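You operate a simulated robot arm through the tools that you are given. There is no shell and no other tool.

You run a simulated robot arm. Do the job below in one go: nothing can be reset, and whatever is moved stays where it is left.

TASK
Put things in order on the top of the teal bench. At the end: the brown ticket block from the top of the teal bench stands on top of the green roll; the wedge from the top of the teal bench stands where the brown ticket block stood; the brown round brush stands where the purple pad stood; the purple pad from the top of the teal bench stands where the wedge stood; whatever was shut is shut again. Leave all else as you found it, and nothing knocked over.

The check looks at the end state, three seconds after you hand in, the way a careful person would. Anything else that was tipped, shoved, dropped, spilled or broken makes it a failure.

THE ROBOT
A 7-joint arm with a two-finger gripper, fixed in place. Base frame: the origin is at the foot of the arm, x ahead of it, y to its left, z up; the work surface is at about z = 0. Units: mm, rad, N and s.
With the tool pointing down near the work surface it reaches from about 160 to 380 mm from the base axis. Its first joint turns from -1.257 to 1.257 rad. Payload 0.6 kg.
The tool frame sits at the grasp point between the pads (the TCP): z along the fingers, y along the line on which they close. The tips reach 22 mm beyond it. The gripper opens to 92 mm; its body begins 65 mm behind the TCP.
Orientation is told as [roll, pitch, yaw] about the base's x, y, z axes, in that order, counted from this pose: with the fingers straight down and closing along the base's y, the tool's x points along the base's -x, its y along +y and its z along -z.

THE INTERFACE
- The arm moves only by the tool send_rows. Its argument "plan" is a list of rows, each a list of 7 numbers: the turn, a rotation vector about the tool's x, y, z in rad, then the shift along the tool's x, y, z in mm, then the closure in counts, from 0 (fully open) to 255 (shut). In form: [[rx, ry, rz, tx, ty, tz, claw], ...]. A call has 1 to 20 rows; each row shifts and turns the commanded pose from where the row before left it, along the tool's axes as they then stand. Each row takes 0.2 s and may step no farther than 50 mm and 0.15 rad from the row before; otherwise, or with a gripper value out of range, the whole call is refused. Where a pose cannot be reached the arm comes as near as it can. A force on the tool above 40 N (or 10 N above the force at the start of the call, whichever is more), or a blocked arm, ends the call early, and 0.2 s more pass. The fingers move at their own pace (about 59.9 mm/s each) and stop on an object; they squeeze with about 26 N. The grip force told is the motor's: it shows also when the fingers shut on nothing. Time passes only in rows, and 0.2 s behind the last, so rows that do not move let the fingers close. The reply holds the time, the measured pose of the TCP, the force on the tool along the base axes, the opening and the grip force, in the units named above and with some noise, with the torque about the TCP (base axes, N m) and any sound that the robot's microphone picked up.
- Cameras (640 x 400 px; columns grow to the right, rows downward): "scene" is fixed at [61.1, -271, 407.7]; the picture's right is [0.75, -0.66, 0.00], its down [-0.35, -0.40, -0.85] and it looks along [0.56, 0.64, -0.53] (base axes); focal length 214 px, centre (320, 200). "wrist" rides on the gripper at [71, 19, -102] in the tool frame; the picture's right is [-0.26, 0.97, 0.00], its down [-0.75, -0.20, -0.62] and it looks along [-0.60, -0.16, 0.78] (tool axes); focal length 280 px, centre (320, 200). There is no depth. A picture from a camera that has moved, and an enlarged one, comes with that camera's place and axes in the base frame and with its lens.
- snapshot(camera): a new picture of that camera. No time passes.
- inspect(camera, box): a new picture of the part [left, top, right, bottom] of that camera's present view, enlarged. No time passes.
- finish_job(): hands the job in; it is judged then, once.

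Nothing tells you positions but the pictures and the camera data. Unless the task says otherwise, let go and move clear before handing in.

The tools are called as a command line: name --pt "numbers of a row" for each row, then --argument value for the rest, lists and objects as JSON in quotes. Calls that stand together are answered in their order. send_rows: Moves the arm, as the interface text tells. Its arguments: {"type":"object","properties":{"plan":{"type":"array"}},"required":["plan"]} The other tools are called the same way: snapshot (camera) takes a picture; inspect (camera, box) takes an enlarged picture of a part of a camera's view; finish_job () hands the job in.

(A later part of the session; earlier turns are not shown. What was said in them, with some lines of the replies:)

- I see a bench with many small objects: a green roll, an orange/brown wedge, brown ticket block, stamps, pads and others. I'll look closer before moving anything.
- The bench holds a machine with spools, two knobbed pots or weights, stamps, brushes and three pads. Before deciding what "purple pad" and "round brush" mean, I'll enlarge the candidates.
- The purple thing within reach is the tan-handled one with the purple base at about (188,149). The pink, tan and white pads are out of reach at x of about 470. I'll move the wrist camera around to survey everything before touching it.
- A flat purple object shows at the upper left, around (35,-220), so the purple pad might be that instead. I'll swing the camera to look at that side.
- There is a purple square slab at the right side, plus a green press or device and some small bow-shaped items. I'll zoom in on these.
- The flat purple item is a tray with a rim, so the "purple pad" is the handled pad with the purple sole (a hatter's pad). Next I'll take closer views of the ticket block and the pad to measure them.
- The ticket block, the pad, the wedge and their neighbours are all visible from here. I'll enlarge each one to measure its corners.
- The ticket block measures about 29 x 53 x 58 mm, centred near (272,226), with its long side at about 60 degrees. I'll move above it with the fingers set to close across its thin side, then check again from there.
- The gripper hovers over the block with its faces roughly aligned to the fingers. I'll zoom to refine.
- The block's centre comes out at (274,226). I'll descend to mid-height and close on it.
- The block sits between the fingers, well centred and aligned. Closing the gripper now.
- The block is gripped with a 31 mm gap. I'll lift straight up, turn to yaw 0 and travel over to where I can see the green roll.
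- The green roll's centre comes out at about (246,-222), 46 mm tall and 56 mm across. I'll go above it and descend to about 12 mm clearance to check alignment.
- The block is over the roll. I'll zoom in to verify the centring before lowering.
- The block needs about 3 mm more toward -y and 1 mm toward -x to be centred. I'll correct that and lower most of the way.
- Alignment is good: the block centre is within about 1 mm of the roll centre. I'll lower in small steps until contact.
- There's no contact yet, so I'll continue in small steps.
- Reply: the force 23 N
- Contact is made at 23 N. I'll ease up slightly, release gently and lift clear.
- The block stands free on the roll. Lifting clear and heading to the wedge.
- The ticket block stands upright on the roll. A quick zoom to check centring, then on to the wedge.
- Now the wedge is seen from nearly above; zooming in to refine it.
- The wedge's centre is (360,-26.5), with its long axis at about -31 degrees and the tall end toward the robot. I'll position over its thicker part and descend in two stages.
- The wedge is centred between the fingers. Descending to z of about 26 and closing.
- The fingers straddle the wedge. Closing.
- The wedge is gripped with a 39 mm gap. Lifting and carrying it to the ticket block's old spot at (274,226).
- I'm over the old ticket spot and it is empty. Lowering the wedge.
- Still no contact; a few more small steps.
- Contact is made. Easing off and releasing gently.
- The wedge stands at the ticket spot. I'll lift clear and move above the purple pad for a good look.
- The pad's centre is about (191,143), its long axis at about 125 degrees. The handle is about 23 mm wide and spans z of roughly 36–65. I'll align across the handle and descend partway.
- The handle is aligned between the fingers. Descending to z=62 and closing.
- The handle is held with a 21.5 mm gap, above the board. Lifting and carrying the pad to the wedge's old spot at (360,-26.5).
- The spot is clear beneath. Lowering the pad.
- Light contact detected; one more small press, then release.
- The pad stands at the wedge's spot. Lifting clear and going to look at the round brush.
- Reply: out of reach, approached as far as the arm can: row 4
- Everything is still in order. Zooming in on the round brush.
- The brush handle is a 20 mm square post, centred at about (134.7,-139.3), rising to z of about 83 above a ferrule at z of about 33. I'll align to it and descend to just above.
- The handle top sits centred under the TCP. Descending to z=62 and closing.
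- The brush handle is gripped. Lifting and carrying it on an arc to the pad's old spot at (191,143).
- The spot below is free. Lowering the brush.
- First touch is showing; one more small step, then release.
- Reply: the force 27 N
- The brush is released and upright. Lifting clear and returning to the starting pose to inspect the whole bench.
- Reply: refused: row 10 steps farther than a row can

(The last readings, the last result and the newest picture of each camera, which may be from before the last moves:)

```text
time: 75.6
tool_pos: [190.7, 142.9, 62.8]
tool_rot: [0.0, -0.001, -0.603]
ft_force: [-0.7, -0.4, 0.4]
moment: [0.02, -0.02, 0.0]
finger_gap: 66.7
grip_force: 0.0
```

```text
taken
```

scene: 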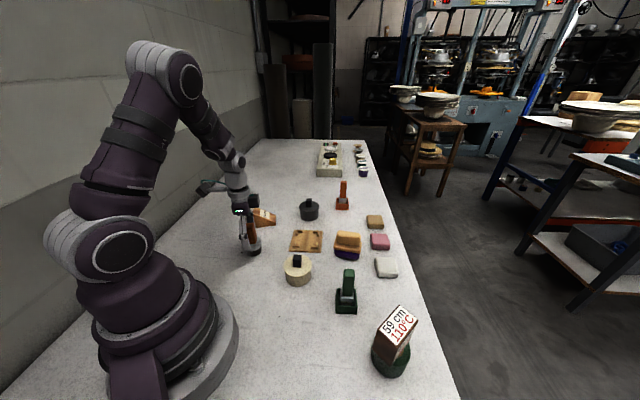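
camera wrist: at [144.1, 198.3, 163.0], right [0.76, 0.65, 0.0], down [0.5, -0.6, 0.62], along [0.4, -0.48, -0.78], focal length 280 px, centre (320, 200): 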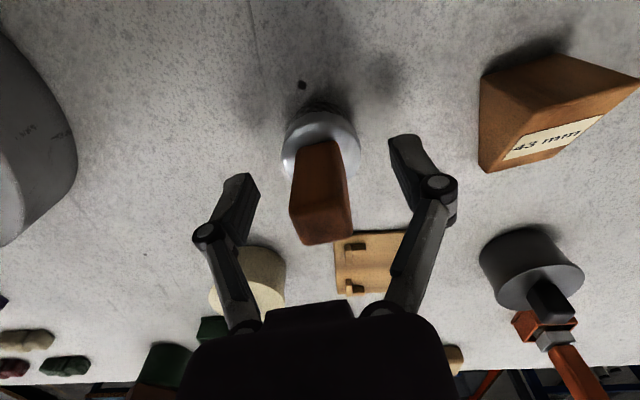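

The call was refused because row 10 was a hair over the turn limit, and nothing moved. Resending with legal steps.

send_rows --pt "0 0 0 0 0 -20 70" --pt "0 0 0 0 0 -40 70" --pt "0 0 0 0 0 -45 70" --pt "0 0 0 0 0 -45 0" --pt "0 0 0 0 0 -45 0" --pt "0 0 0 0 0 -45 0" --pt "0 0 -0.14 0 0 0 0" --pt "0 0 -0.14 0 0 0 0" --pt "0 0 -0.14 0 0 0 0" --pt "0 0 -0.14 0 0 0 0" --pt "0 0 -0.042 0 0 0 0" --pt "0 0 0 0 0 0 0"

snapshot --camera "wrist"

snapshot --camera "scene"

```text
time: 78.2
tool_pos: [189.9, 141.9, 302.8]
tool_rot: [0.0, -0.001, -0.001]
ft_force: [-0.1, 0.8, 0.7]
moment: [0.0, 0.02, 0.01]
finger_gap: 92.0
grip_force: 0.0
```

```text
taken
camera wrist: at [119.5, 161.7, 403.2], right [0.26, 0.97, 0.0], down [0.75, -0.2, 0.62], along [0.6, -0.16, -0.78], focal length 280 px, centre (320, 200)
```

wrist: 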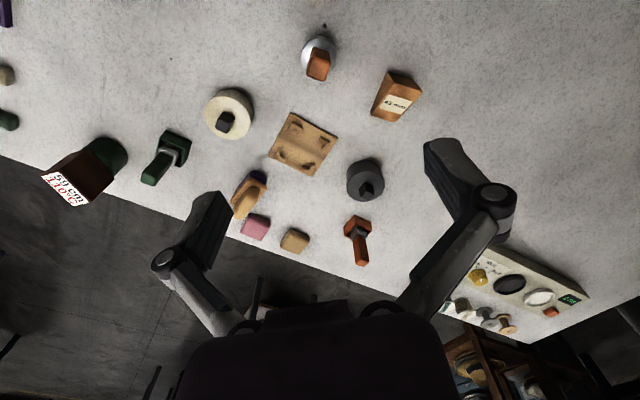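

```text
taken
```

scene: 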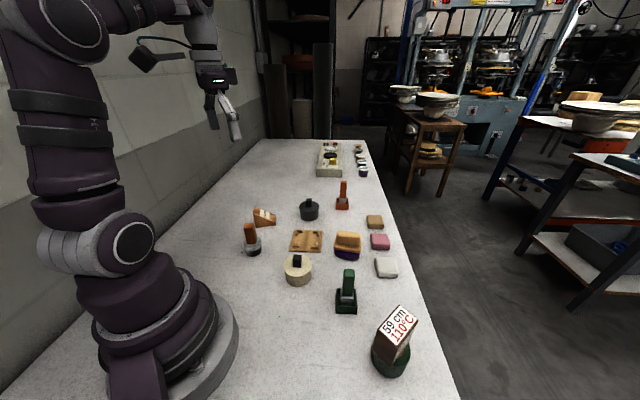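

All four objects stand in their places. I'll do a final check of positions and stability with zooms.

inspect --camera "wrist" --box '[290, 15, 430, 130]'

inspect --camera "wrist" --box '[210, 100, 350, 260]'

inspect --camera "scene" --box '[340, 290, 440, 385]'

inspect --camera "scene" --box '[225, 170, 425, 295]'

```text
3.48 times, centred on (360, 72) of wrist
camera zoom: at [119.5, 161.7, 403.2], right [0.26, 0.97, 0.0], down [0.75, -0.2, 0.62], along [0.6, -0.16, -0.78], focal length 975 px, centre (181, 644)
```

zoom: 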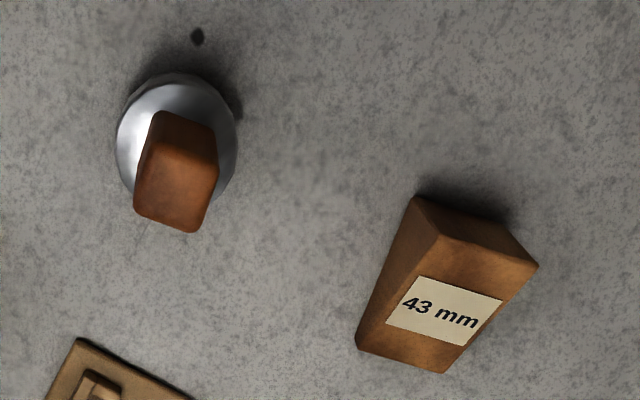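

```text
2.50 times, centred on (280, 180) of wrist
camera zoom: at [119.5, 161.7, 403.2], right [0.26, 0.97, 0.0], down [0.75, -0.2, 0.62], along [0.6, -0.16, -0.78], focal length 701 px, centre (420, 250)
```

zoom: 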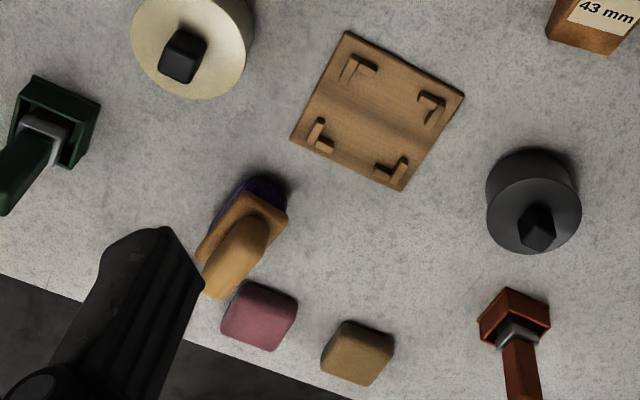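

```text
4.21 times, centred on (390, 338) of scene
camera zoom: at [61.1, -271.0, 407.7], right [0.75, -0.66, 0.0], down [-0.35, -0.4, -0.85], along [0.56, 0.64, -0.53], focal length 903 px, centre (25, -379)
```

zoom: 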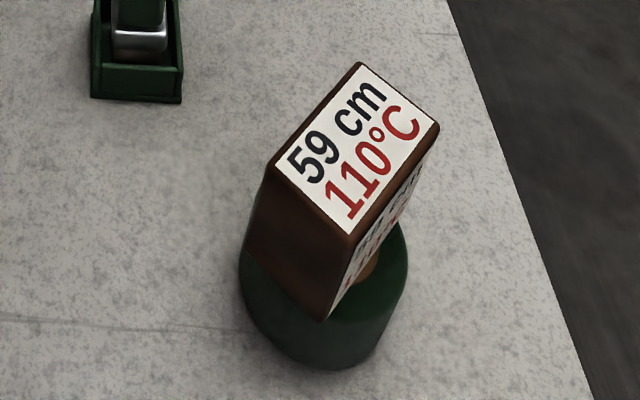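

```text
3.20 times, centred on (325, 232) of scene
camera zoom: at [61.1, -271.0, 407.7], right [0.75, -0.66, 0.0], down [-0.35, -0.4, -0.85], along [0.56, 0.64, -0.53], focal length 686 px, centre (304, 96)
```

zoom: 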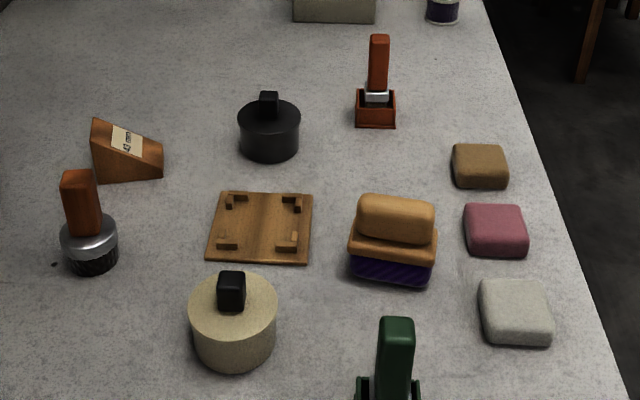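

All four moves check out. The ticket block stands on the green roll, and the wedge is at the ticket spot, centred within about 1 mm. The round brush is at the pad's spot, the purple pad is at the wedge's spot, and nothing else was disturbed or opened. The gripper is empty and clear, so I'm handing in.

finish_job

```text
The job is handed in.
```

I've handed in the job with all four moves made. My last camera check before handing in showed everything upright and nothing else disturbed. I haven't seen the verdict.

- **Ticket block:** it stands on top of the green roll, close to centred on it.
- **Wedge:** it stands where the ticket block stood, within about 1 mm by my measurement, and faces the way it did before.
- **Purple pad:** it stands where the wedge stood, to within a couple of millimetres by the arm's readings.
- **Brown round brush:** it stands where the pad stood, within about 2 mm.

I took "the purple pad" to be the purple-soled block with the tan handle. There is also a flat purple tray on the bench, and a pink pad that was out of the arm's reach; I left both alone.

I opened nothing, so there was nothing to shut again. The gripper was empty and clear of the bench when I handed in.
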